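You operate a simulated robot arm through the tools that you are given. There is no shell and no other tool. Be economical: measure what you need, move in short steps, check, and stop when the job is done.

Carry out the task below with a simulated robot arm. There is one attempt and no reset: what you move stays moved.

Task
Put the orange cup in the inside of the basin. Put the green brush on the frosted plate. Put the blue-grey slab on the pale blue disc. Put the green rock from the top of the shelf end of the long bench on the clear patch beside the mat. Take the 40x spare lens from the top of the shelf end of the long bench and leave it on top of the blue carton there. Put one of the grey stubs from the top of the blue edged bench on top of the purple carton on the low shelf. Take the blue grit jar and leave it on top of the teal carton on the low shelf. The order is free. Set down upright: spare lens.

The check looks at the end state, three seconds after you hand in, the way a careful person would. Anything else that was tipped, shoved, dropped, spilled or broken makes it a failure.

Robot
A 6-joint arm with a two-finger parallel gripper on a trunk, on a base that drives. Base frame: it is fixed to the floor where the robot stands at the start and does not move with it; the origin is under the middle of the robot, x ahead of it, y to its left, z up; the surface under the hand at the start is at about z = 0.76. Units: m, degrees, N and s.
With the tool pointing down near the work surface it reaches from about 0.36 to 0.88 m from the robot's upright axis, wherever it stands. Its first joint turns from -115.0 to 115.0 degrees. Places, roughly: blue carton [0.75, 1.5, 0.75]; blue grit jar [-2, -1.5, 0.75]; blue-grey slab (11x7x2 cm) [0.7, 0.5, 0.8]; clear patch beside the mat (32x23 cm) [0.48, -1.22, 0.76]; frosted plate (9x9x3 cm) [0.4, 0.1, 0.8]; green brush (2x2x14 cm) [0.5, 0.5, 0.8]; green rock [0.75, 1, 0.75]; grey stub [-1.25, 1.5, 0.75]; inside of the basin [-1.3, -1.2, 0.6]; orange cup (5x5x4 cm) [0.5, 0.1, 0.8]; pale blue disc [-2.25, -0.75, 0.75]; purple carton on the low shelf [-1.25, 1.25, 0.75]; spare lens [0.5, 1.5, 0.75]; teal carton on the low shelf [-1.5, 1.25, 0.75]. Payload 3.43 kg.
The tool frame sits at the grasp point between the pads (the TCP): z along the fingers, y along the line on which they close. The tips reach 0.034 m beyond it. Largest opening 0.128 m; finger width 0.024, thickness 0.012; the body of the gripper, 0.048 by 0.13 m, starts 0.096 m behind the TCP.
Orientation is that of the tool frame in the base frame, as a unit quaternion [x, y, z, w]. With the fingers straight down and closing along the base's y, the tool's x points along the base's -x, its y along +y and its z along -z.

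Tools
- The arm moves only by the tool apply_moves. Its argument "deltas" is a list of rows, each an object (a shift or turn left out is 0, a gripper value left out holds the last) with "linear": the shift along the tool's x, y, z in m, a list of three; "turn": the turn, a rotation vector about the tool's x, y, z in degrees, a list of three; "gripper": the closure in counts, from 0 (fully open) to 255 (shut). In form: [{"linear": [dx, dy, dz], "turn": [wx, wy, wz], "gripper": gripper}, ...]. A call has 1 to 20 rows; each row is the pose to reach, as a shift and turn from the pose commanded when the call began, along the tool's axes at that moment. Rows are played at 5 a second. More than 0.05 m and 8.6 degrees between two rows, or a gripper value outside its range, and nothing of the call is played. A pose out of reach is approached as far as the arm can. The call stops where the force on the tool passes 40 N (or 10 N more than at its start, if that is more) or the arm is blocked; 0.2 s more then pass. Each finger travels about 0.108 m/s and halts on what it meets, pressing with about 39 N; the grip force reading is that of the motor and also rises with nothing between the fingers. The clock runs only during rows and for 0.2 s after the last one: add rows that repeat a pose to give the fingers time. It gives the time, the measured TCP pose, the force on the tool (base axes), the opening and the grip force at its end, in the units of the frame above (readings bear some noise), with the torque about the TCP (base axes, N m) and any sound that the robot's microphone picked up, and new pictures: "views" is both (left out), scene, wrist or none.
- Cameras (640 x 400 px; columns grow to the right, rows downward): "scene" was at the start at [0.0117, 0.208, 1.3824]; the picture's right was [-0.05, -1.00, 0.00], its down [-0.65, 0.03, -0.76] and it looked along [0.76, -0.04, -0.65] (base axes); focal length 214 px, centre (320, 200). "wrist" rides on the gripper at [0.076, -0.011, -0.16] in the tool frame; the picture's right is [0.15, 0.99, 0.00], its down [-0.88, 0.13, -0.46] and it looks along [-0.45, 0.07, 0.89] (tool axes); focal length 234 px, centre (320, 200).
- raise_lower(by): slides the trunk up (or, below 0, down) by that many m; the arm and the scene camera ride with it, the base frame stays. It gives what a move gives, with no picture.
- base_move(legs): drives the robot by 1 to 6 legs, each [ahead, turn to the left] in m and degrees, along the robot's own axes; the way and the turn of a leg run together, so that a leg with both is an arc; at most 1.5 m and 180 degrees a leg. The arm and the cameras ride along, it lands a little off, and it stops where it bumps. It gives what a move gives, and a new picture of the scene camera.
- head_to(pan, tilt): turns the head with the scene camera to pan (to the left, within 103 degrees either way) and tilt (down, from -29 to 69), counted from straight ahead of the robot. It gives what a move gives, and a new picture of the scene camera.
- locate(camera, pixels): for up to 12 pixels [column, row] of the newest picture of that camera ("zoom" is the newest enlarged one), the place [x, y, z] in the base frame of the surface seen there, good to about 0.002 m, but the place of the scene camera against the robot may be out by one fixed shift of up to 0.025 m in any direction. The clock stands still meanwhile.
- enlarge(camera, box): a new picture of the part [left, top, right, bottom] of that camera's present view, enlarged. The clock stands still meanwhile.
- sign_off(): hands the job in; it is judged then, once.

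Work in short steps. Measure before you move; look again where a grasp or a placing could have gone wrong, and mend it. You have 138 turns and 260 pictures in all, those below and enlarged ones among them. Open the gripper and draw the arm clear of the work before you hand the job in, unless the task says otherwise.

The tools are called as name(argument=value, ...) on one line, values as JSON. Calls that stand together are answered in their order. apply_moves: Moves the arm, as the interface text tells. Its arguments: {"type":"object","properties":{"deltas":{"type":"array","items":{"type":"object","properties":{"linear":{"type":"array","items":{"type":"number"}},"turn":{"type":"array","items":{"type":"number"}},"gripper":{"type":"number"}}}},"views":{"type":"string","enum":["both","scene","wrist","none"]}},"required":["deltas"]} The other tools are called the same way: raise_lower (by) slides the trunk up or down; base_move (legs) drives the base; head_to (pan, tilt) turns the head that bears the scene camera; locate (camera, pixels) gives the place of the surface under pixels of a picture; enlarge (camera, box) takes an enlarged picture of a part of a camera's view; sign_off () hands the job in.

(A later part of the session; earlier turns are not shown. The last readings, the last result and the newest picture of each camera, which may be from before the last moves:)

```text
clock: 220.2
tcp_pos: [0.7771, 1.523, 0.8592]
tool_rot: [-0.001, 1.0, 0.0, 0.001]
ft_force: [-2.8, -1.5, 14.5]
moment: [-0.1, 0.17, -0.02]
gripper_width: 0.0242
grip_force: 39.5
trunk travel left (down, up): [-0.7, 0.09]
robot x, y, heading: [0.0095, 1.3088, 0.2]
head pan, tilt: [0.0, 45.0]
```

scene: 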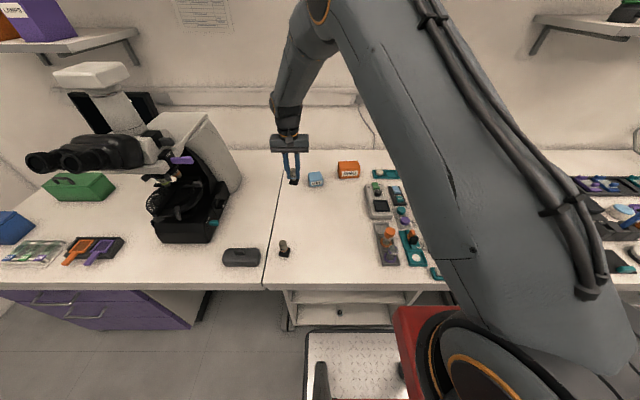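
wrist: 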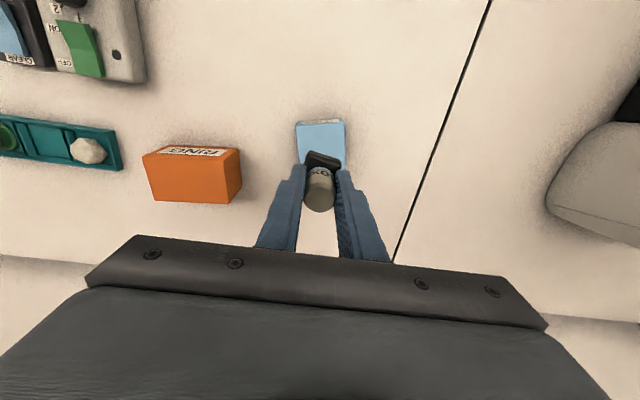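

Contact. I ease 1 mm, open gently, and rise.

apply_moves(deltas=[{"linear": [0, 0, -0.001]}, {"linear": [0, 0, -0.001], "gripper": 195}, {"linear": [0, 0, -0.001], "gripper": 175}, {"linear": [0, 0, -0.001], "gripper": 150}, {"linear": [0, 0, -0.001]}, {"linear": [0, 0, -0.03]}, {"linear": [0, 0, -0.07]}, {"linear": [0, 0, -0.11]}, {"linear": [0, 0, -0.15]}, {"linear": [0, 0, -0.15]}], views="wrist")

enlarge(camera="scene", box=[270, 145, 350, 195])

```text
clock: 222.4
tcp_pos: [0.7762, 1.5233, 1.0081]
tool_rot: [-0.001, 1.0, 0.0, 0.0]
ft_force: [0.1, 0.2, 0.2]
moment: [-0.01, 0.01, 0.0]
gripper_width: 0.0528
grip_force: 0.1
trunk travel left (down, up): [-0.7, 0.09]
robot x, y, heading: [0.008, 1.3051, 0.4]
head pan, tilt: [0.0, 45.0]
```

wrist: 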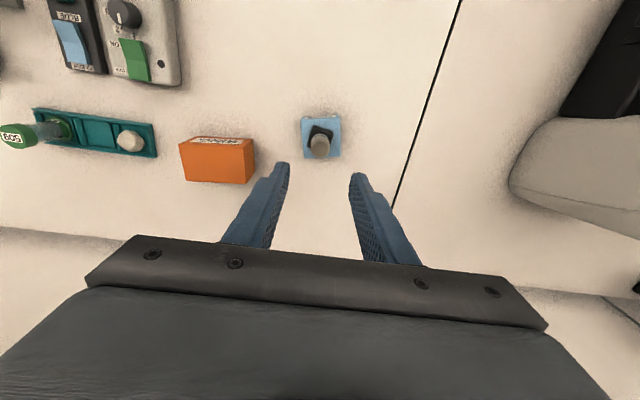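

```text
8.00 times, centred on (310, 170) of scene
```

zoom: 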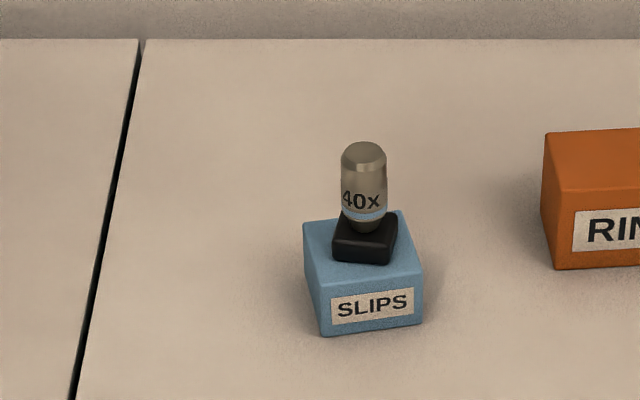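

The lens stands upright on the carton. I draw the arm up and back to see the green rock.

apply_moves(deltas=[{"linear": [0.04, 0.0, -0.03]}, {"linear": [0.085, 0.0, -0.06]}, {"linear": [0.13, 0.0, -0.09]}, {"linear": [0.175, 0.0, -0.1]}, {"linear": [0.22, 0.0, -0.1]}, {"linear": [0.265, 0.0, -0.1]}, {"linear": [0.265, 0.0, -0.1]}], views="none")

base_move(legs=[[-0.15, 0]])

head_to(pan=-22, tilt=40)

enlarge(camera="scene", box=[220, 120, 380, 220])

```text
refused: row 2 steps farther than a row can; nothing moved
```

```text
clock: 223.8
tcp_pos: [0.6277, 1.5213, 1.0075]
tool_rot: [-0.001, 1.0, 0.0, 0.001]
ft_force: [0.2, 0.1, -0.7]
moment: [-0.01, -0.01, -0.02]
gripper_width: 0.0527
grip_force: 0.0
trunk travel left (down, up): [-0.7, 0.09]
robot x, y, heading: [-0.1383, 1.309, 0.1]
head pan, tilt: [0.0, 45.0]
```

scene: 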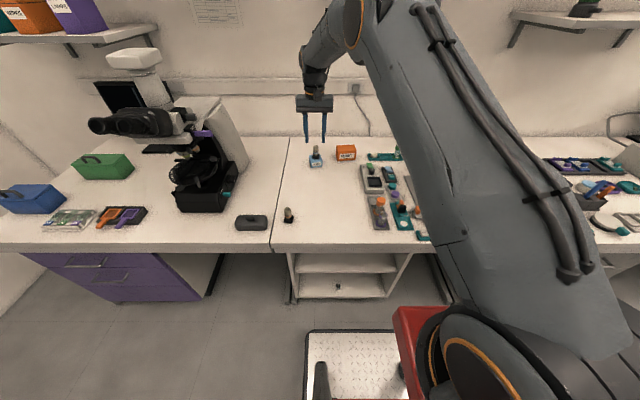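

```text
clock: 224.6
tcp_pos: [0.6274, 1.5202, 1.0067]
tool_rot: [-0.001, 1.0, 0.0, 0.0]
ft_force: [-0.8, -0.5, -0.9]
moment: [0.0, 0.02, 0.03]
gripper_width: 0.0529
grip_force: 0.1
trunk travel left (down, up): [-0.7, 0.09]
robot x, y, heading: [-0.1375, 1.3065, 0.1]
head pan, tilt: [-22.0, 40.0]
```

scene: 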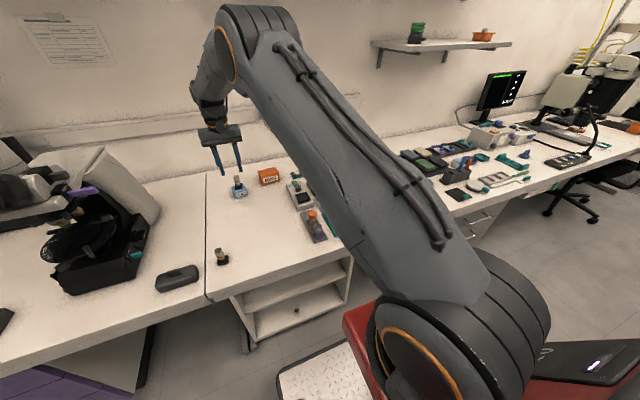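

```text
4.00 times, centred on (300, 170) of scene
```

zoom: 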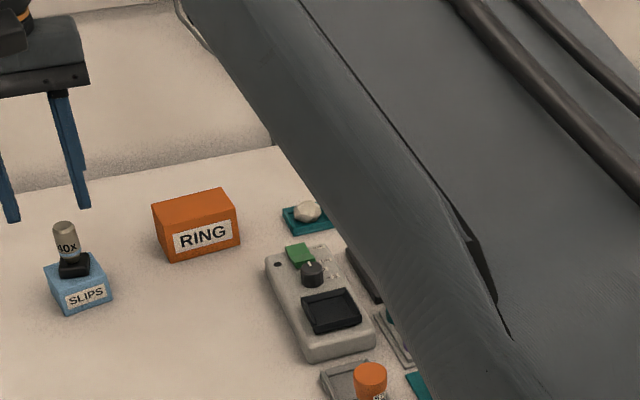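

That first call was refused, but the base backed off safely at height. I now raise and retract the arm, drive up again, and swing the hand to above the rock.

apply_moves(deltas=[{"linear": [0.035, -0.03, -0.015]}, {"linear": [0.07, -0.06, -0.03]}, {"linear": [0.105, -0.09, -0.045]}, {"linear": [0.14, -0.12, -0.06]}, {"linear": [0.175, -0.15, -0.075]}, {"linear": [0.2, -0.19, -0.09]}, {"linear": [0.2, -0.235, -0.1]}, {"linear": [0.19, -0.28, -0.1]}, {"linear": [0.17, -0.325, -0.1]}, {"linear": [0.15, -0.37, -0.1]}, {"linear": [0.15, -0.37, -0.1]}], views="none")

base_move(legs=[[0.15, 0]])

apply_moves(deltas=[{"linear": [-0.02, -0.03, 0]}, {"linear": [-0.04, -0.06, 0]}, {"linear": [-0.06, -0.09, 0]}, {"linear": [-0.08, -0.12, 0]}, {"linear": [-0.09, -0.14, 0]}, {"linear": [-0.09, -0.14, 0]}])

```text
clock: 227.0
tcp_pos: [0.4785, 1.1505, 1.1069]
tool_rot: [-0.001, 1.0, 0.0, 0.0]
ft_force: [-0.1, 0.3, -1.2]
moment: [-0.01, 0.02, -0.02]
gripper_width: 0.0527
grip_force: 0.0
trunk travel left (down, up): [-0.7, 0.09]
robot x, y, heading: [-0.1375, 1.3048, 0.1]
head pan, tilt: [-22.0, 40.0]
```

```text
clock: 228.4
tcp_pos: [0.629, 1.1521, 1.106]
tool_rot: [-0.001, 1.0, -0.001, 0.0]
ft_force: [0.4, -0.4, 0.3]
moment: [0.0, -0.03, 0.02]
gripper_width: 0.0529
grip_force: 0.1
trunk travel left (down, up): [-0.7, 0.09]
robot x, y, heading: [0.0152, 1.3068, 0.3]
head pan, tilt: [-22.0, 40.0]
```

scene: 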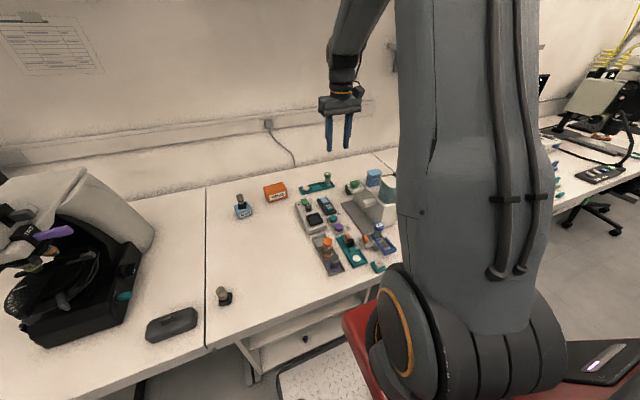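

```text
clock: 229.8
tcp_pos: [0.7206, 1.0117, 1.1062]
tool_rot: [-0.002, 1.0, -0.001, 0.0]
ft_force: [0.6, -0.2, 0.3]
moment: [-0.01, 0.0, 0.01]
gripper_width: 0.0529
grip_force: 0.0
trunk travel left (down, up): [-0.7, 0.09]
robot x, y, heading: [0.0123, 1.3093, 0.2]
head pan, tilt: [-22.0, 40.0]
```

scene: 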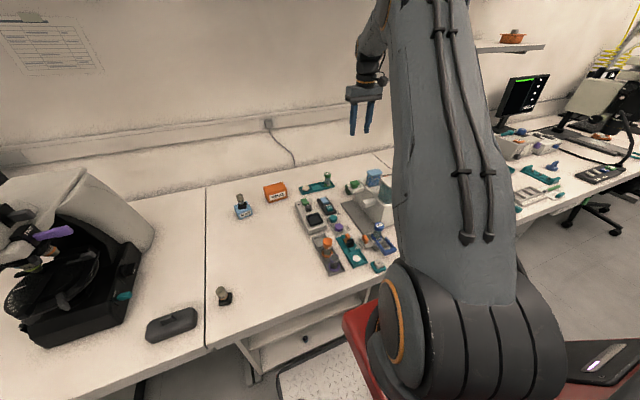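
wrist: 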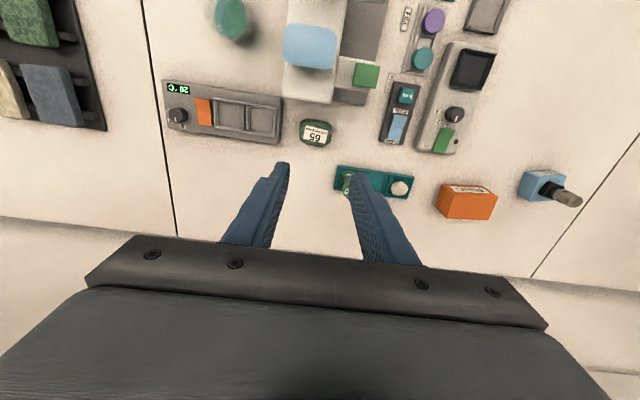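

The green rock labelled "65" is at wrist (315,133), between the heater box and the white machine. I enlarge and measure.

enlarge(camera="wrist", box=[250, 60, 410, 210])

enlarge(camera="scene", box=[310, 155, 410, 220])

locate(camera="wrist", pixels=[[315, 133], [301, 130], [331, 128], [315, 145], [315, 120], [315, 100], [350, 95], [280, 110], [365, 75], [345, 175], [310, 45]])

```text
2.67 times, centred on (330, 135) of wrist
```

zoom: 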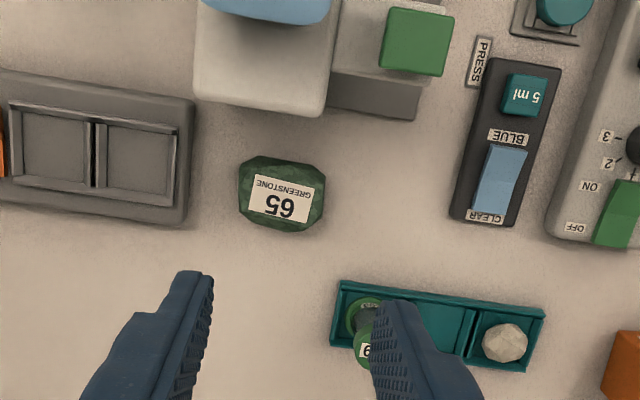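

```text
6.15 times, centred on (360, 188) of scene
```

zoom: 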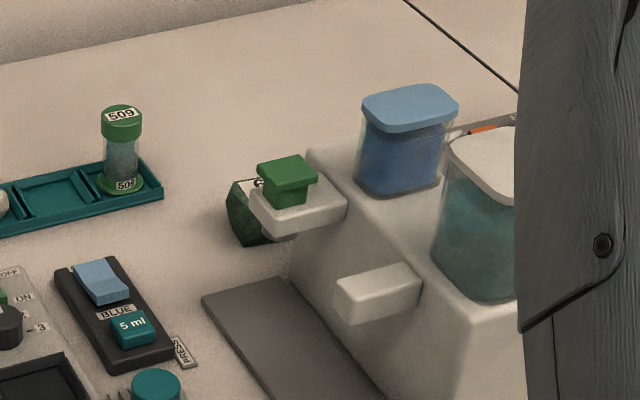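

```text
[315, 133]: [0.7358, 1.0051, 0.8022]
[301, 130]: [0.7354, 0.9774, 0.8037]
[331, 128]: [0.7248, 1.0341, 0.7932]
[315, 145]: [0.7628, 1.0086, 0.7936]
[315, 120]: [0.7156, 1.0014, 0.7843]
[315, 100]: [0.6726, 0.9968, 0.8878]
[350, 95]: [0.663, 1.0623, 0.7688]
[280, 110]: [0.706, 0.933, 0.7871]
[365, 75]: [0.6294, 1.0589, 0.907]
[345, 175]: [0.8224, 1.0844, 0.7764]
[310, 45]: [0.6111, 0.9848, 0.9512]
```

Rock: centre ≈(0.739,1.006), 62 mm along y, top 0.803. The wrist camera would strike the bottle on the machine, so I first turn the tool 180° to have it on the far side.

apply_moves(deltas=[{"turn": [0, 0, 8.2], "gripper": 96}, {"turn": [0, 0, 16.4]}, {"turn": [0, 0, 24.6]}, {"turn": [0, 0, 32.8]}, {"turn": [0, 0, 41]}, {"turn": [0, 0, 49.2]}, {"turn": [0, 0, 57.4]}, {"turn": [0, 0, 65.6]}, {"turn": [0, 0, 73.8]}, {"turn": [0, 0, 82]}, {"turn": [0, 0, 90]}, {"turn": [0, 0, 90]}], views="none")

apply_moves(deltas=[{"turn": [0, 0, 8.2]}, {"turn": [0, 0, 16.4]}, {"turn": [0, 0, 24.6]}, {"turn": [0, 0, 32.8]}, {"turn": [0, 0, 41]}, {"turn": [0, 0, 49.2]}, {"turn": [0, 0, 57.4]}, {"turn": [0, 0, 65.6]}, {"turn": [0, 0, 73.8]}, {"turn": [0, 0, 82]}, {"turn": [0, 0, 90]}, {"turn": [0, 0, 90]}], views="wrist")

```text
clock: 232.4
tcp_pos: [0.7209, 1.0108, 1.1077]
tool_rot: [0.707, 0.707, 0.0, -0.001]
ft_force: [-0.7, 0.2, 0.3]
moment: [-0.02, -0.04, 0.0]
gripper_width: 0.0798
grip_force: 0.0
trunk travel left (down, up): [-0.7, 0.09]
robot x, y, heading: [0.0133, 1.3079, 0.2]
head pan, tilt: [-22.0, 40.0]
```

```text
clock: 235.0
tcp_pos: [0.7196, 1.0116, 1.1069]
tool_rot: [1.0, 0.0, -0.001, 0.0]
ft_force: [-0.1, -0.1, -0.9]
moment: [-0.02, 0.0, -0.01]
gripper_width: 0.0797
grip_force: 0.1
trunk travel left (down, up): [-0.7, 0.09]
robot x, y, heading: [0.0155, 1.3082, 0.1]
head pan, tilt: [-22.0, 40.0]
```

wrist: 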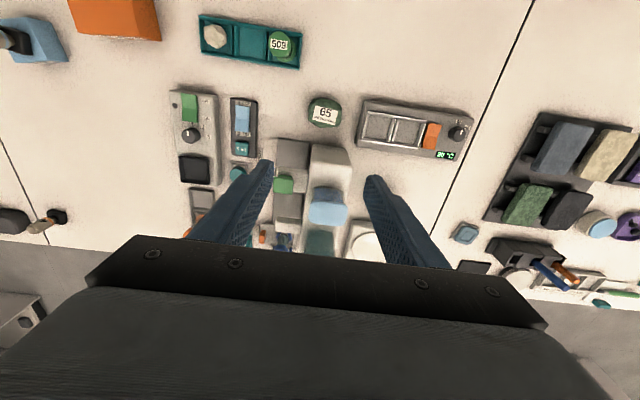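

I re-measure the rock and neighbours from this side.

locate(camera="wrist", pixels=[[325, 111], [309, 112], [341, 112], [325, 97], [325, 124], [360, 115], [357, 130], [330, 147], [313, 160], [310, 112], [295, 145]])

enlarge(camera="wrist", box=[270, 80, 390, 180])

```text
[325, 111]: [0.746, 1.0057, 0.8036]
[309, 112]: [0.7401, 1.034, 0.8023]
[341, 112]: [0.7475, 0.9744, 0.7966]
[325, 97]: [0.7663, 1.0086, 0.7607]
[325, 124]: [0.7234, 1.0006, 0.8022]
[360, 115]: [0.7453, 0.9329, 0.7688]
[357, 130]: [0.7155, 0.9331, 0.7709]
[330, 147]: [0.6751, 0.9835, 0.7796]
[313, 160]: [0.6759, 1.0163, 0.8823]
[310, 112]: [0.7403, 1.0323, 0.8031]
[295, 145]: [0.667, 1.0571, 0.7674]
```

```text
4.00 times, centred on (330, 130) of wrist
```

zoom: 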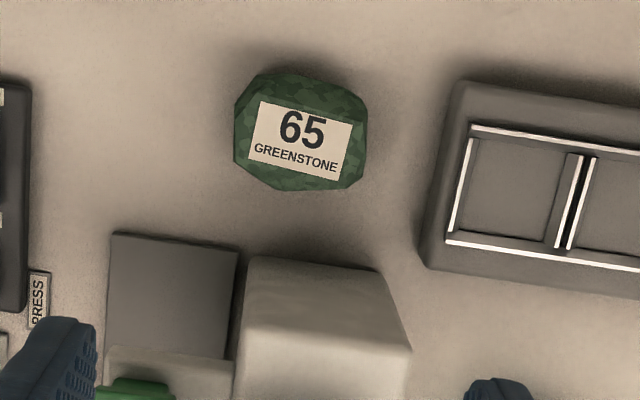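

I descend around the rock with an 84 mm opening.

apply_moves(deltas=[{"linear": [0.022, 0.0066, 0.035], "gripper": 90}, {"linear": [0.022, 0.0066, 0.08]}, {"linear": [0.022, 0.0066, 0.125]}, {"linear": [0.022, 0.0066, 0.17]}, {"linear": [0.022, 0.0066, 0.21]}, {"linear": [0.022, 0.0066, 0.25]}, {"linear": [0.022, 0.0066, 0.28]}, {"linear": [0.022, 0.0066, 0.3]}, {"linear": [0.022, 0.0066, 0.3]}])

```text
clock: 237.0
tcp_pos: [0.7421, 1.0055, 0.8063]
tool_rot: [1.0, 0.0, 0.0, 0.0]
ft_force: [-0.5, -0.2, -0.5]
moment: [0.03, 0.01, 0.0]
gripper_width: 0.0827
grip_force: 0.0
trunk travel left (down, up): [-0.7, 0.09]
robot x, y, heading: [0.0178, 1.3038, 0.1]
head pan, tilt: [-22.0, 40.0]
```

scene: 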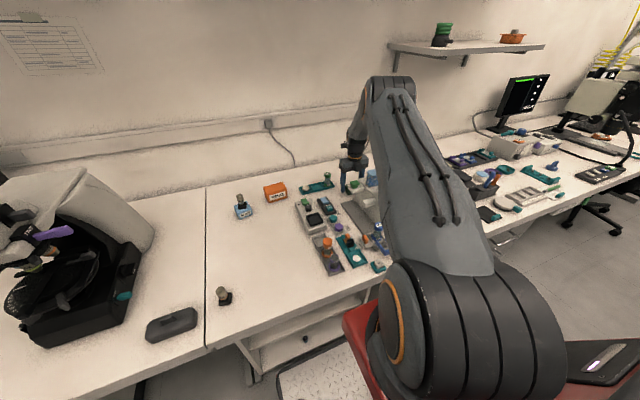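
wrist: 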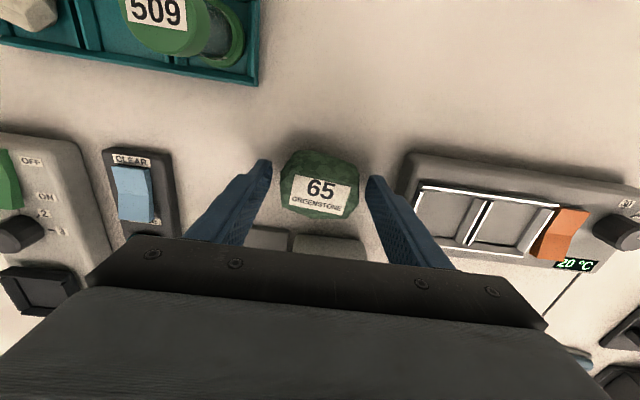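

Good position. I close, and lift straight up in the clear.

apply_moves(deltas=[{"gripper": 115}, {"gripper": 130}, {"gripper": 200}, {"gripper": 200}, {"gripper": 200}, {"linear": [0, 0, -0.02]}, {"linear": [0, 0, -0.05]}, {"linear": [0, 0, -0.095]}, {"linear": [0, 0, -0.14]}, {"linear": [0, 0, -0.185]}, {"linear": [0, 0, -0.23]}, {"linear": [0, 0, -0.275]}, {"linear": [0, 0, -0.32]}, {"linear": [0, 0, -0.32]}], views="wrist")

```text
clock: 240.0
tcp_pos: [0.7426, 1.0043, 1.1262]
tool_rot: [1.0, 0.0, 0.0, 0.0]
ft_force: [0.1, 0.3, -2.7]
moment: [0.0, 0.02, -0.01]
gripper_width: 0.0656
grip_force: 38.7
trunk travel left (down, up): [-0.7, 0.09]
robot x, y, heading: [0.0134, 1.3088, 0.3]
head pan, tilt: [-22.0, 40.0]
```

wrist: 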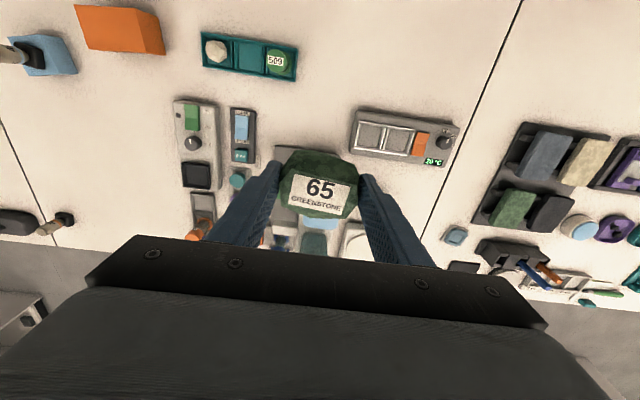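

The rock is held. I retract the arm and drive down the aisle toward the mat end of the bench.

apply_moves(deltas=[{"linear": [-0.02, -0.014, 0]}, {"linear": [-0.055, -0.038, 0]}, {"linear": [-0.09, -0.062, 0]}, {"linear": [-0.125, -0.086, 0]}, {"linear": [-0.16, -0.11, 0]}, {"linear": [-0.195, -0.134, 0]}, {"linear": [-0.23, -0.158, 0]}, {"linear": [-0.265, -0.182, 0]}, {"linear": [-0.29, -0.2, 0]}, {"linear": [-0.29, -0.2, 0]}], views="none")

base_move(legs=[[-0.33, 0], [0, -90], [1.5, 0]])

head_to(pan=10, tilt=30)

```text
clock: 242.2
tcp_pos: [0.4507, 1.2052, 1.1249]
tool_rot: [1.0, 0.0, -0.001, 0.0]
ft_force: [-0.2, 0.5, -3.4]
moment: [0.02, -0.05, 0.0]
gripper_width: 0.0651
grip_force: 39.2
trunk travel left (down, up): [-0.7, 0.09]
robot x, y, heading: [0.0144, 1.306, -0.1]
head pan, tilt: [-22.0, 40.0]
```

```text
clock: 255.1
tcp_pos: [-0.4228, -0.6116, 1.1262]
tool_rot: [-0.706, 0.709, 0.0, 0.0]
ft_force: [0.6, 0.2, -2.2]
moment: [-0.04, -0.01, 0.03]
gripper_width: 0.0646
grip_force: 38.2
trunk travel left (down, up): [-0.7, 0.09]
robot x, y, heading: [-0.3145, -0.1746, -90.5]
head pan, tilt: [-22.0, 40.0]
```

scene: 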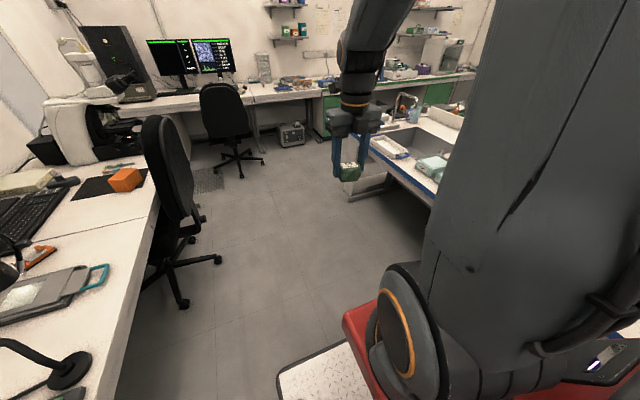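

```text
clock: 256.1
tcp_pos: [-0.4217, -0.6109, 1.1262]
tool_rot: [-0.705, 0.709, 0.001, 0.0]
ft_force: [0.2, 0.2, -3.4]
moment: [-0.01, 0.01, -0.01]
gripper_width: 0.0646
grip_force: 39.2
trunk travel left (down, up): [-0.7, 0.09]
robot x, y, heading: [-0.3148, -0.1793, -90.2]
head pan, tilt: [10.0, 30.0]
```

scene: 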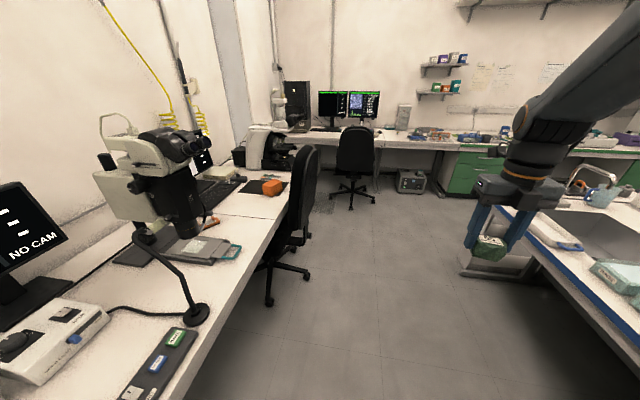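

The dark mat with an orange block is at (262,190); I enlarge and measure the free patch beside it and the chair.

enlarge(camera="scene", box=[170, 150, 330, 275])

locate(camera="scene", pixels=[[262, 193], [240, 192], [275, 196], [288, 182], [255, 205], [235, 215], [230, 240], [268, 300], [305, 275], [300, 170], [210, 222], [265, 215]])

```text
3.20 times, centred on (250, 212) of scene
```

zoom: 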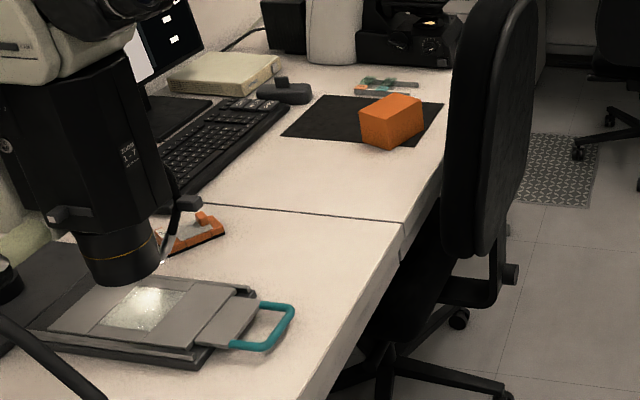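

```text
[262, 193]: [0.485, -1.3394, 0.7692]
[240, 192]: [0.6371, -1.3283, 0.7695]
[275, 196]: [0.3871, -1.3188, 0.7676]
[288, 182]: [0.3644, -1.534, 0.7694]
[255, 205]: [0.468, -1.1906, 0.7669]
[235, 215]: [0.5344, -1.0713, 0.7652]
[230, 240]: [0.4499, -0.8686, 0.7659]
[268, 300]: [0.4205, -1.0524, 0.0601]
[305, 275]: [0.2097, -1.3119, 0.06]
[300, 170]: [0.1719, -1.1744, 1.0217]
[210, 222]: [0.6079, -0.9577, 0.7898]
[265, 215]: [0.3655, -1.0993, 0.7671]
```

The patch spans about x 0.32–0.64, y −1.34…−1.11; the chair back (top z≈1.0+) stands at x≈0.17. I raise the trunk, and drive to (−0.17,−0.82) facing diagonally, north of the chair.

raise_lower(by=0.085)

base_move(legs=[[0.5, 0], [0, 45], [0.18, 0]])

head_to(pan=0, tilt=45)

```text
clock: 257.3
tcp_pos: [-0.4233, -0.6108, 1.2112]
tool_rot: [-0.706, 0.709, -0.001, 0.0]
ft_force: [0.2, 0.0, -2.7]
moment: [0.0, 0.0, 0.01]
gripper_width: 0.0641
grip_force: 39.2
trunk travel left (down, up): [-0.785, 0.005]
robot x, y, heading: [-0.3171, -0.1752, -90.2]
head pan, tilt: [10.0, 30.0]
```

```text
clock: 263.4
tcp_pos: [0.036, -1.1887, 1.2103]
tool_rot: [0.922, -0.388, 0.0, 0.0]
ft_force: [-0.3, 0.1, -2.8]
moment: [0.01, -0.02, -0.01]
gripper_width: 0.064
grip_force: 38.8
trunk travel left (down, up): [-0.785, 0.005]
robot x, y, heading: [-0.1935, -0.8051, -45.5]
head pan, tilt: [10.0, 30.0]
```

scene: 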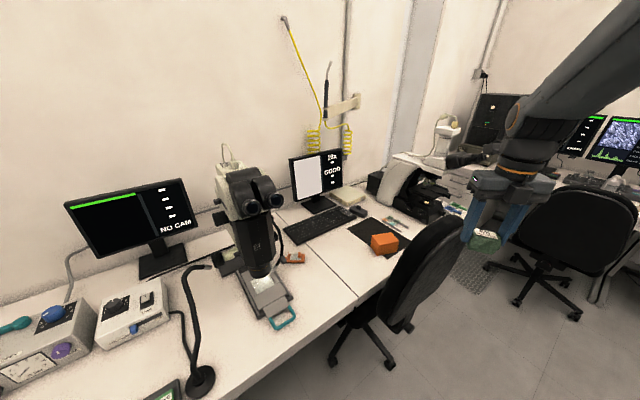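

```text
clock: 264.2
tcp_pos: [0.0369, -1.1881, 1.21]
tool_rot: [0.922, -0.388, 0.0, 0.0]
ft_force: [0.5, -0.2, -3.7]
moment: [0.02, 0.02, -0.02]
gripper_width: 0.0642
grip_force: 39.2
trunk travel left (down, up): [-0.785, 0.005]
robot x, y, heading: [-0.1944, -0.804, -45.9]
head pan, tilt: [0.0, 45.0]
```

scene: 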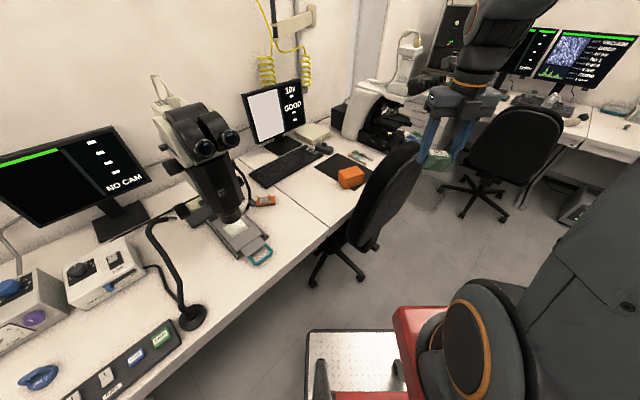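

I measure the patch surroundings from here: keyboard, mat, joint line, chair top.

locate(camera="scene", pixels=[[315, 168], [350, 190], [325, 195], [255, 185], [290, 195], [330, 205], [415, 150], [370, 215], [262, 250], [265, 203], [305, 185], [340, 210]])

enlarge(camera="scene", box=[230, 130, 390, 260])

```text
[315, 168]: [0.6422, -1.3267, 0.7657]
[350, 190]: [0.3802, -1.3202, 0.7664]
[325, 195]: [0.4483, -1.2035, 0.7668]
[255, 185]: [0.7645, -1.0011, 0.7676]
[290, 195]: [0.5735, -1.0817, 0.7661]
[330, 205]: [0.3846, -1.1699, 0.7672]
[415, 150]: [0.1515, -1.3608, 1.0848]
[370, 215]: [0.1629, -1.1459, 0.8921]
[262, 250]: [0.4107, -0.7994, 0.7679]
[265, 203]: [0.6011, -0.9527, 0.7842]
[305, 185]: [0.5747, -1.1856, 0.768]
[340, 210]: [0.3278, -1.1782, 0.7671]
```

```text
3.08 times, centred on (310, 195) of scene
```

zoom: 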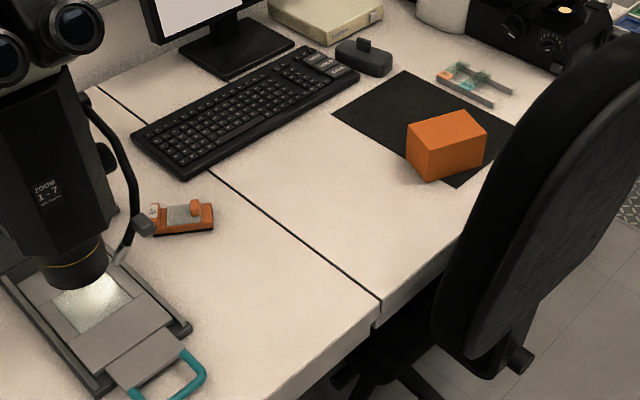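

Target (0.475,−1.23). I go round the chair: first sideways over the bench, then outward to the patch.

apply_moves(deltas=[{"linear": [0.002, -0.04, 0]}, {"linear": [0.004, -0.081, 0]}, {"linear": [0.006, -0.122, 0]}, {"linear": [0.008, -0.162, 0]}, {"linear": [0.01, -0.203, 0]}, {"linear": [0.012, -0.244, 0]}, {"linear": [0.0145, -0.284, 0]}, {"linear": [0.055, -0.284, 0]}, {"linear": [0.095, -0.284, 0]}, {"linear": [0.135, -0.284, 0]}, {"linear": [0.175, -0.284, 0]}, {"linear": [0.215, -0.284, 0]}, {"linear": [0.255, -0.284, 0]}, {"linear": [0.295, -0.284, 0.02]}, {"linear": [0.3367, -0.284, 0.04]}, {"linear": [0.3367, -0.284, 0.04]}])

```text
clock: 267.6
tcp_pos: [0.3803, -1.2932, 1.1495]
tool_rot: [0.945, -0.321, 0.031, -0.045]
ft_force: [0.2, 0.4, -3.9]
moment: [-0.06, 0.05, -0.02]
gripper_width: 0.064
grip_force: 38.5
out of reach, approached as far as the arm can: row 2, 3, 4, 5, 6, 7, 8, 9, 10, 11, 12, 13, 14, 15, 16
trunk travel left (down, up): [-0.785, 0.005]
robot x, y, heading: [-0.1953, -0.8025, -45.7]
head pan, tilt: [0.0, 45.0]
```

scene: 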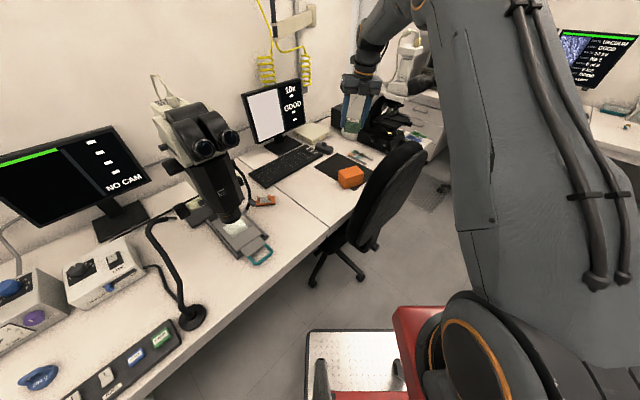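
wrist: 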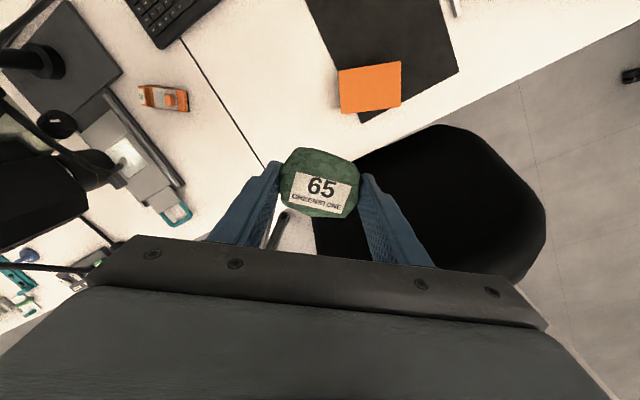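

The wrist joint is at its limit since I turned the tool 180°. I unwind it by 90° about the tool axis while holding the commanded place above the patch.

apply_moves(deltas=[{"turn": [0, 0, -8.2], "linear": [0, 0, -0.02]}, {"turn": [0, 0, -16.4], "linear": [0, 0, -0.03]}, {"turn": [0, 0, -24.6], "linear": [0, 0, -0.03]}, {"turn": [0, 0, -32.8], "linear": [0, 0, -0.03]}, {"turn": [0, 0, -41], "linear": [0, 0, -0.03]}, {"turn": [0, 0, -49.2], "linear": [0, 0, -0.03]}, {"turn": [0, 0, -57.4], "linear": [0, 0, -0.03]}, {"turn": [0, 0, -65.6], "linear": [0, 0, -0.03]}, {"turn": [0, 0, -73.8], "linear": [0, 0, -0.03]}, {"turn": [0, 0, -82], "linear": [0, 0, -0.03]}, {"turn": [0, 0, -90], "linear": [0, 0, -0.03]}, {"turn": [0, 0, -90], "linear": [0, 0, -0.03]}])

```text
clock: 270.2
tcp_pos: [0.3777, -1.2959, 1.1799]
tool_rot: [0.895, 0.443, 0.054, -0.009]
ft_force: [-0.9, 0.3, -2.5]
moment: [-0.02, 0.0, -0.04]
gripper_width: 0.0643
grip_force: 39.2
trunk travel left (down, up): [-0.785, 0.005]
robot x, y, heading: [-0.1975, -0.8042, -45.7]
head pan, tilt: [0.0, 45.0]
```

scene: 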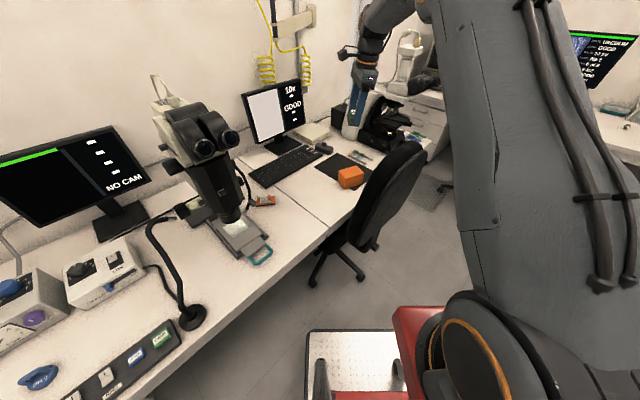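
wrist: 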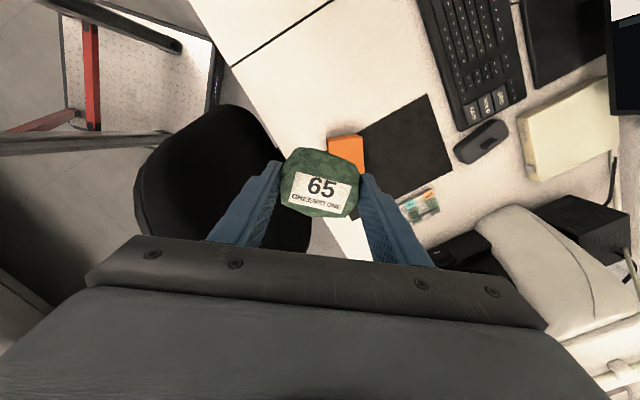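

Now unwound. I correct the small tilt and move to (0.475,−1.23) above the patch.

apply_moves(deltas=[{"linear": [0.028, 0.009, 0], "turn": [0.45, -1.5, 0]}, {"linear": [0.0555, 0.0185, 0], "turn": [0.9, -3, 0]}, {"linear": [0.083, 0.028, 0], "turn": [1.4, -4.5, -0.2]}, {"linear": [0.111, 0.037, 0], "turn": [1.83, -5.99, -0.3]}, {"linear": [0.111, 0.037, 0], "turn": [1.83, -5.99, -0.3]}], views="wrist")

```text
clock: 271.4
tcp_pos: [0.4743, -1.2306, 1.1917]
tool_rot: [0.895, 0.445, 0.0, 0.0]
ft_force: [0.8, 0.1, -2.7]
moment: [0.02, 0.01, -0.04]
gripper_width: 0.064
grip_force: 39.4
trunk travel left (down, up): [-0.785, 0.005]
robot x, y, heading: [-0.1952, -0.8069, -45.7]
head pan, tilt: [0.0, 45.0]
```

wrist: 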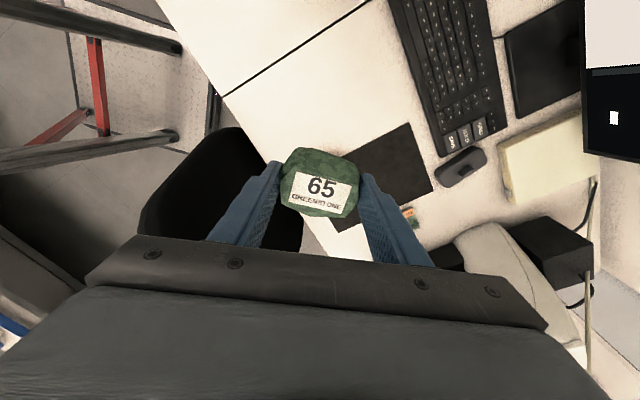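

I measure the patch limits and the chair's nearest edge before descending.

locate(camera="wrist", pixels=[[350, 155], [385, 135], [290, 60], [350, 20], [245, 140], [265, 150], [295, 230], [215, 200], [400, 80], [300, 110]])

```text
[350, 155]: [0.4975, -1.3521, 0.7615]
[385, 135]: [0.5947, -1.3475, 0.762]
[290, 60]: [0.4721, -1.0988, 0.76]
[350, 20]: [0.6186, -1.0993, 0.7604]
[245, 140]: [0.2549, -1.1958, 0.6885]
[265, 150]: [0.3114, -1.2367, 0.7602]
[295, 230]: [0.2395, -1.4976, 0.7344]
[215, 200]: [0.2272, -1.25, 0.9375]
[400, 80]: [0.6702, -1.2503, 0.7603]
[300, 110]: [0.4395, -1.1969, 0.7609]
```

Patch: y −1.35…−1.10, chair only up to x≈0.255. I lower the trunk 0.2 m and then the arm.

raise_lower(by=-0.2)

apply_moves(deltas=[{"linear": [0, 0, 0.045]}, {"linear": [0, 0, 0.09]}, {"linear": [0, 0, 0.13]}, {"linear": [0, 0, 0.16]}, {"linear": [0, 0, 0.178]}, {"linear": [0, 0, 0.1825]}, {"linear": [0, 0, 0.1825]}])

```text
clock: 273.6
tcp_pos: [0.475, -1.2303, 0.991]
tool_rot: [0.895, 0.446, 0.0, 0.0]
ft_force: [0.3, 0.4, -2.1]
moment: [-0.01, 0.01, -0.02]
gripper_width: 0.0643
grip_force: 39.2
trunk travel left (down, up): [-0.585, 0.205]
robot x, y, heading: [-0.1945, -0.8016, -46.0]
head pan, tilt: [0.0, 45.0]
```

```text
clock: 275.2
tcp_pos: [0.4751, -1.23, 0.8097]
tool_rot: [0.895, 0.446, 0.0, -0.001]
ft_force: [0.1, -0.5, -2.8]
moment: [0.01, 0.04, -0.01]
gripper_width: 0.0644
grip_force: 38.5
trunk travel left (down, up): [-0.585, 0.205]
robot x, y, heading: [-0.1936, -0.8009, -45.8]
head pan, tilt: [0.0, 45.0]
```

scene: 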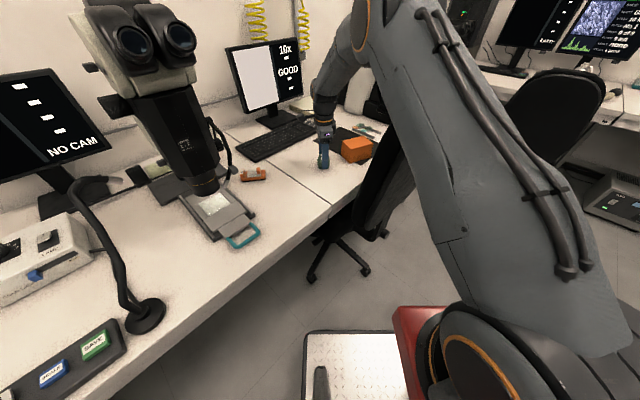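
wrist: 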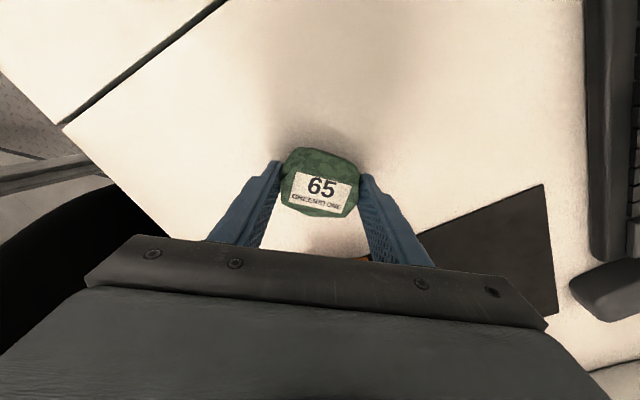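

Still hanging free. I creep down 3 mm more.

apply_moves(deltas=[{"linear": [0, 0, 0.0015]}, {"linear": [0, 0, 0.003]}, {"linear": [0, 0, 0.003]}], views="none")

```text
clock: 276.0
tcp_pos: [0.4741, -1.2295, 0.8078]
tool_rot: [0.895, 0.446, 0.0, 0.001]
ft_force: [-0.8, 0.7, 8.2]
moment: [0.01, -0.22, 0.0]
gripper_width: 0.0641
grip_force: 39.2
trunk travel left (down, up): [-0.585, 0.205]
robot x, y, heading: [-0.1942, -0.8023, -45.7]
head pan, tilt: [0.0, 45.0]
```

The rock touches down. I open gently and rise.

apply_moves(deltas=[{"gripper": 118}, {"gripper": 105}, {"gripper": 85}, {"gripper": 85}, {"linear": [0, 0, -0.03]}, {"linear": [0, 0, -0.075]}, {"linear": [0, 0, -0.12]}, {"linear": [0, 0, -0.165]}, {"linear": [0, 0, -0.21]}, {"linear": [0, 0, -0.255]}, {"linear": [0, 0, -0.3]}, {"linear": [0, 0, -0.3]}], views="wrist")

```text
clock: 278.6
tcp_pos: [0.4746, -1.2298, 1.1074]
tool_rot: [0.895, 0.446, 0.0, 0.0]
ft_force: [-0.5, -0.1, 1.3]
moment: [0.0, -0.01, 0.0]
gripper_width: 0.0853
grip_force: 0.0
trunk travel left (down, up): [-0.585, 0.205]
robot x, y, heading: [-0.1943, -0.803, -45.6]
head pan, tilt: [0.0, 45.0]
```

wrist: 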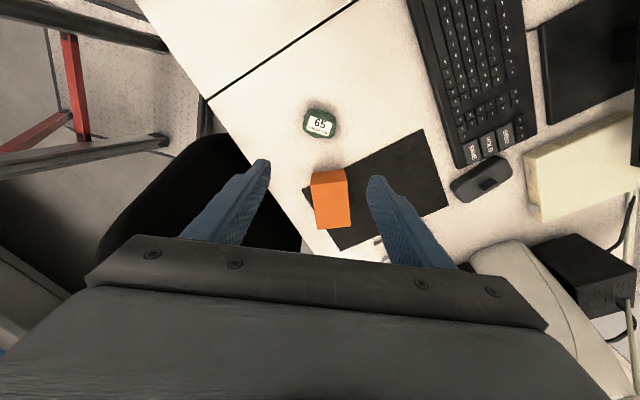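

The rock lies on the clear patch. I raise the trunk and retract the arm over the chair, unwinding the wrist.

raise_lower(by=0.19)

apply_moves(deltas=[{"linear": [-0.0112, -0.0348, 0], "turn": [0, 0, -8.2]}, {"linear": [-0.0224, -0.0696, 0], "turn": [0, 0, -16.4]}, {"linear": [-0.0336, -0.1044, 0], "turn": [0, 0, -24.6]}, {"linear": [-0.0448, -0.1392, 0], "turn": [0, 0, -32.8]}, {"linear": [-0.056, -0.174, 0], "turn": [0, 0, -41]}, {"linear": [-0.0672, -0.2088, 0], "turn": [0, 0, -49.2]}, {"linear": [-0.0784, -0.2436, 0], "turn": [0, 0, -57.4]}, {"linear": [-0.0896, -0.2784, 0], "turn": [0, 0, -65.6]}, {"linear": [-0.1008, -0.3132, 0], "turn": [0, 0, -73.8]}, {"linear": [-0.112, -0.348, 0], "turn": [0, 0, -82]}, {"linear": [-0.112, -0.348, 0], "turn": [0, 0, -82]}], views="none")

base_move(legs=[[-0.2, 0], [0, 135], [1.2, 0], [0, -90], [0.2, 0]])

```text
clock: 280.6
tcp_pos: [0.4748, -1.2309, 1.2966]
tool_rot: [0.895, 0.446, 0.0, -0.001]
ft_force: [0.3, -0.3, 0.1]
moment: [0.01, 0.01, -0.01]
gripper_width: 0.0853
grip_force: 0.1
trunk travel left (down, up): [-0.775, 0.015]
robot x, y, heading: [-0.194, -0.806, -45.8]
head pan, tilt: [0.0, 45.0]
```

```text
clock: 283.0
tcp_pos: [0.1292, -1.1083, 1.2965]
tool_rot: [0.382, 0.924, 0.001, 0.0]
ft_force: [0.9, -0.3, -0.5]
moment: [-0.03, -0.02, 0.03]
gripper_width: 0.085
grip_force: 0.0
trunk travel left (down, up): [-0.775, 0.015]
robot x, y, heading: [-0.1967, -0.8023, -45.7]
head pan, tilt: [0.0, 45.0]
```

```text
clock: 301.0
tcp_pos: [0.3127, 0.5575, 1.297]
tool_rot: [0.002, 1.0, 0.0, -0.001]
ft_force: [-0.5, -0.7, -0.4]
moment: [0.01, -0.01, -0.01]
gripper_width: 0.0856
grip_force: 0.2
trunk travel left (down, up): [-0.775, 0.015]
robot x, y, heading: [-0.1339, 0.5426, -0.8]
head pan, tilt: [0.0, 45.0]
```

scene: 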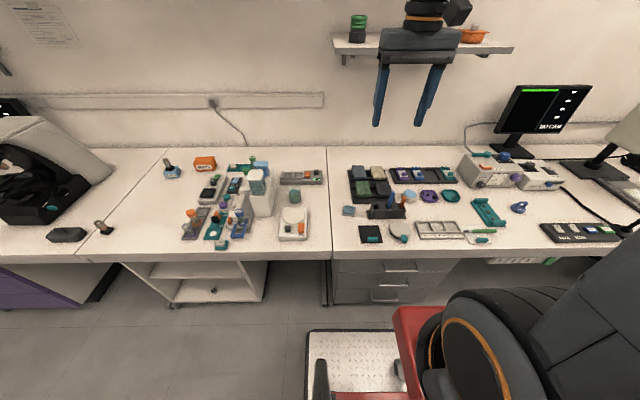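

Close to the slab rack. I drive 0.14 m on, lower the trunk and bring the hand above the slab.

base_move(legs=[[0.14, 0.8]])

raise_lower(by=-0.15)

apply_moves(deltas=[{"linear": [-0.04, -0.006, 0.02], "gripper": 60}, {"linear": [-0.08, -0.013, 0.04]}, {"linear": [-0.12, -0.02, 0.06]}, {"linear": [-0.16, -0.026, 0.08]}, {"linear": [-0.2, -0.032, 0.1]}, {"linear": [-0.24, -0.04, 0.12]}, {"linear": [-0.277, -0.046, 0.14]}, {"linear": [-0.277, -0.046, 0.14]}], views="wrist")

```text
clock: 302.4
tcp_pos: [0.4533, 0.5619, 1.2973]
tool_rot: [-0.006, 1.0, 0.0, 0.0]
ft_force: [0.0, 0.0, 0.4]
moment: [0.01, -0.06, 0.01]
gripper_width: 0.0855
grip_force: 0.0
trunk travel left (down, up): [-0.775, 0.015]
robot x, y, heading: [0.0085, 0.5414, -0.1]
head pan, tilt: [0.0, 45.0]
```

scene: 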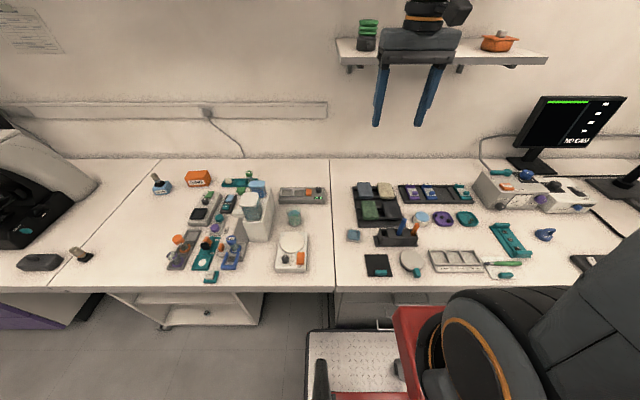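

```text
clock: 304.1
tcp_pos: [0.4531, 0.5629, 1.1472]
tool_rot: [-0.005, 1.0, 0.0, 0.0]
ft_force: [-0.3, -0.4, 0.0]
moment: [0.0, 0.0, 0.01]
gripper_width: 0.0856
grip_force: 0.1
trunk travel left (down, up): [-0.625, 0.165]
robot x, y, heading: [0.0076, 0.5474, -0.1]
head pan, tilt: [0.0, 45.0]
```

```text
clock: 305.9
tcp_pos: [0.7318, 0.5195, 1.0057]
tool_rot: [-0.004, 1.0, 0.0, 0.0]
ft_force: [0.3, 0.5, -1.5]
moment: [0.01, 0.03, 0.0]
gripper_width: 0.098
grip_force: 0.0
trunk travel left (down, up): [-0.625, 0.165]
robot x, y, heading: [0.0069, 0.5427, -0.2]
head pan, tilt: [0.0, 45.0]
```

wrist: 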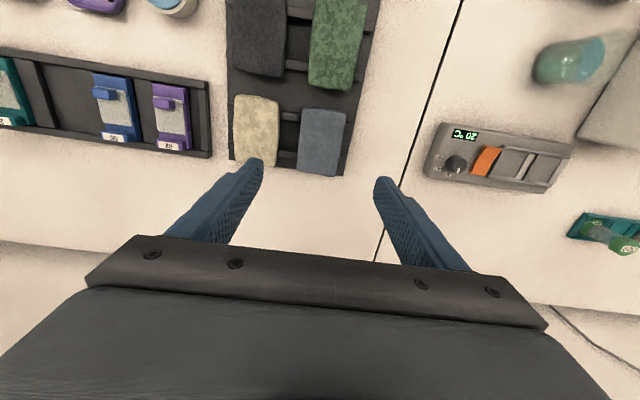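

locate(camera="wrist", pixels=[[303, 110], [345, 114], [300, 168], [337, 173], [320, 142], [320, 112], [318, 168], [278, 140], [290, 115], [348, 160], [280, 105], [277, 165]])

enlarge(camera="wrist", box=[220, 85, 380, 185])

```text
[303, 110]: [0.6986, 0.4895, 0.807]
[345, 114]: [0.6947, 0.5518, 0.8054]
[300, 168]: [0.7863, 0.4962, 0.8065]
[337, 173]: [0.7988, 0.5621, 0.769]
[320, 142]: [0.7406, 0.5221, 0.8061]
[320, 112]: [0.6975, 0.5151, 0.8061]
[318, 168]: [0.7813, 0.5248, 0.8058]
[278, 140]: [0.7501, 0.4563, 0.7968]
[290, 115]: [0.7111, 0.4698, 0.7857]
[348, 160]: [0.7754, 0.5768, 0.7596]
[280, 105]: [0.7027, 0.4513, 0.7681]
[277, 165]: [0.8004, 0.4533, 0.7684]
```

```text
4.00 times, centred on (300, 135) of wrist
```

zoom: 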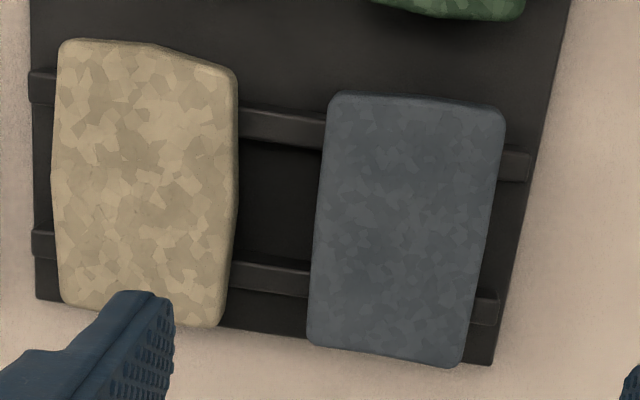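

Slab: centre ≈(0.740,0.523), 64 mm wide, yaw ≈4.5°, top z 0.806, resting on ridges. I descend between the ridges with an 85 mm opening.

apply_moves(deltas=[{"linear": [-0.006, 0.0035, 0.04], "turn": [0, 0, -2], "gripper": 86}, {"linear": [-0.006, 0.0035, 0.085], "turn": [0, 0, -4.5]}, {"linear": [-0.006, 0.0035, 0.13], "turn": [0, 0, -4.5]}, {"linear": [-0.006, 0.0035, 0.15], "turn": [0, 0, -4.5]}, {"linear": [-0.006, 0.0035, 0.15], "turn": [0, 0, -4.5]}], views="wrist")

```text
clock: 307.1
tcp_pos: [0.7382, 0.5224, 0.8548]
tool_rot: [-0.044, 0.999, 0.001, 0.001]
ft_force: [-0.2, 0.5, 1.0]
moment: [-0.01, -0.02, -0.01]
gripper_width: 0.085
grip_force: 0.1
trunk travel left (down, up): [-0.625, 0.165]
robot x, y, heading: [0.0086, 0.5429, -0.3]
head pan, tilt: [0.0, 45.0]
```

wrist: 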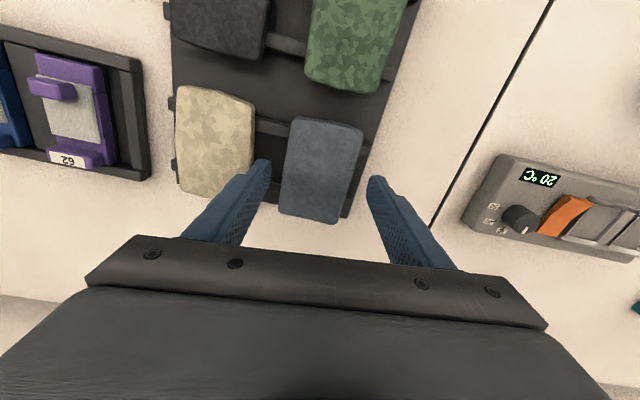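

Margins look right. I go down the last 4 cm, slightly narrower.

apply_moves(deltas=[{"linear": [0, 0.001, 0.015], "gripper": 93}, {"linear": [0, 0.001, 0.03]}, {"linear": [0, 0.001, 0.041]}, {"linear": [0, 0.001, 0.041]}], views="wrist")

```text
clock: 308.1
tcp_pos: [0.7368, 0.5233, 0.8144]
tool_rot: [-0.044, 0.999, 0.0, 0.0]
ft_force: [0.0, -0.4, 0.5]
moment: [0.01, 0.0, -0.02]
gripper_width: 0.0811
grip_force: 0.1
trunk travel left (down, up): [-0.625, 0.165]
robot x, y, heading: [0.0081, 0.5429, -0.3]
head pan, tilt: [0.0, 45.0]
```

wrist: 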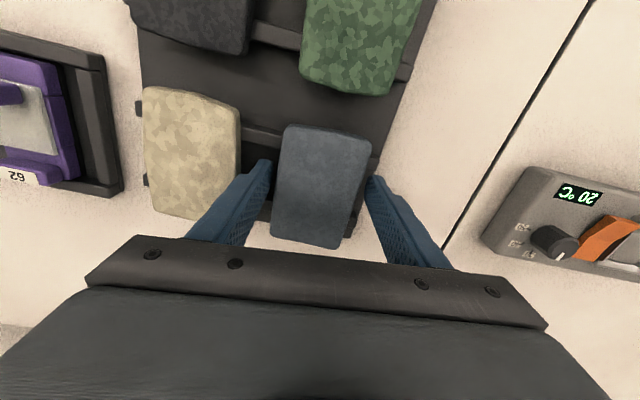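

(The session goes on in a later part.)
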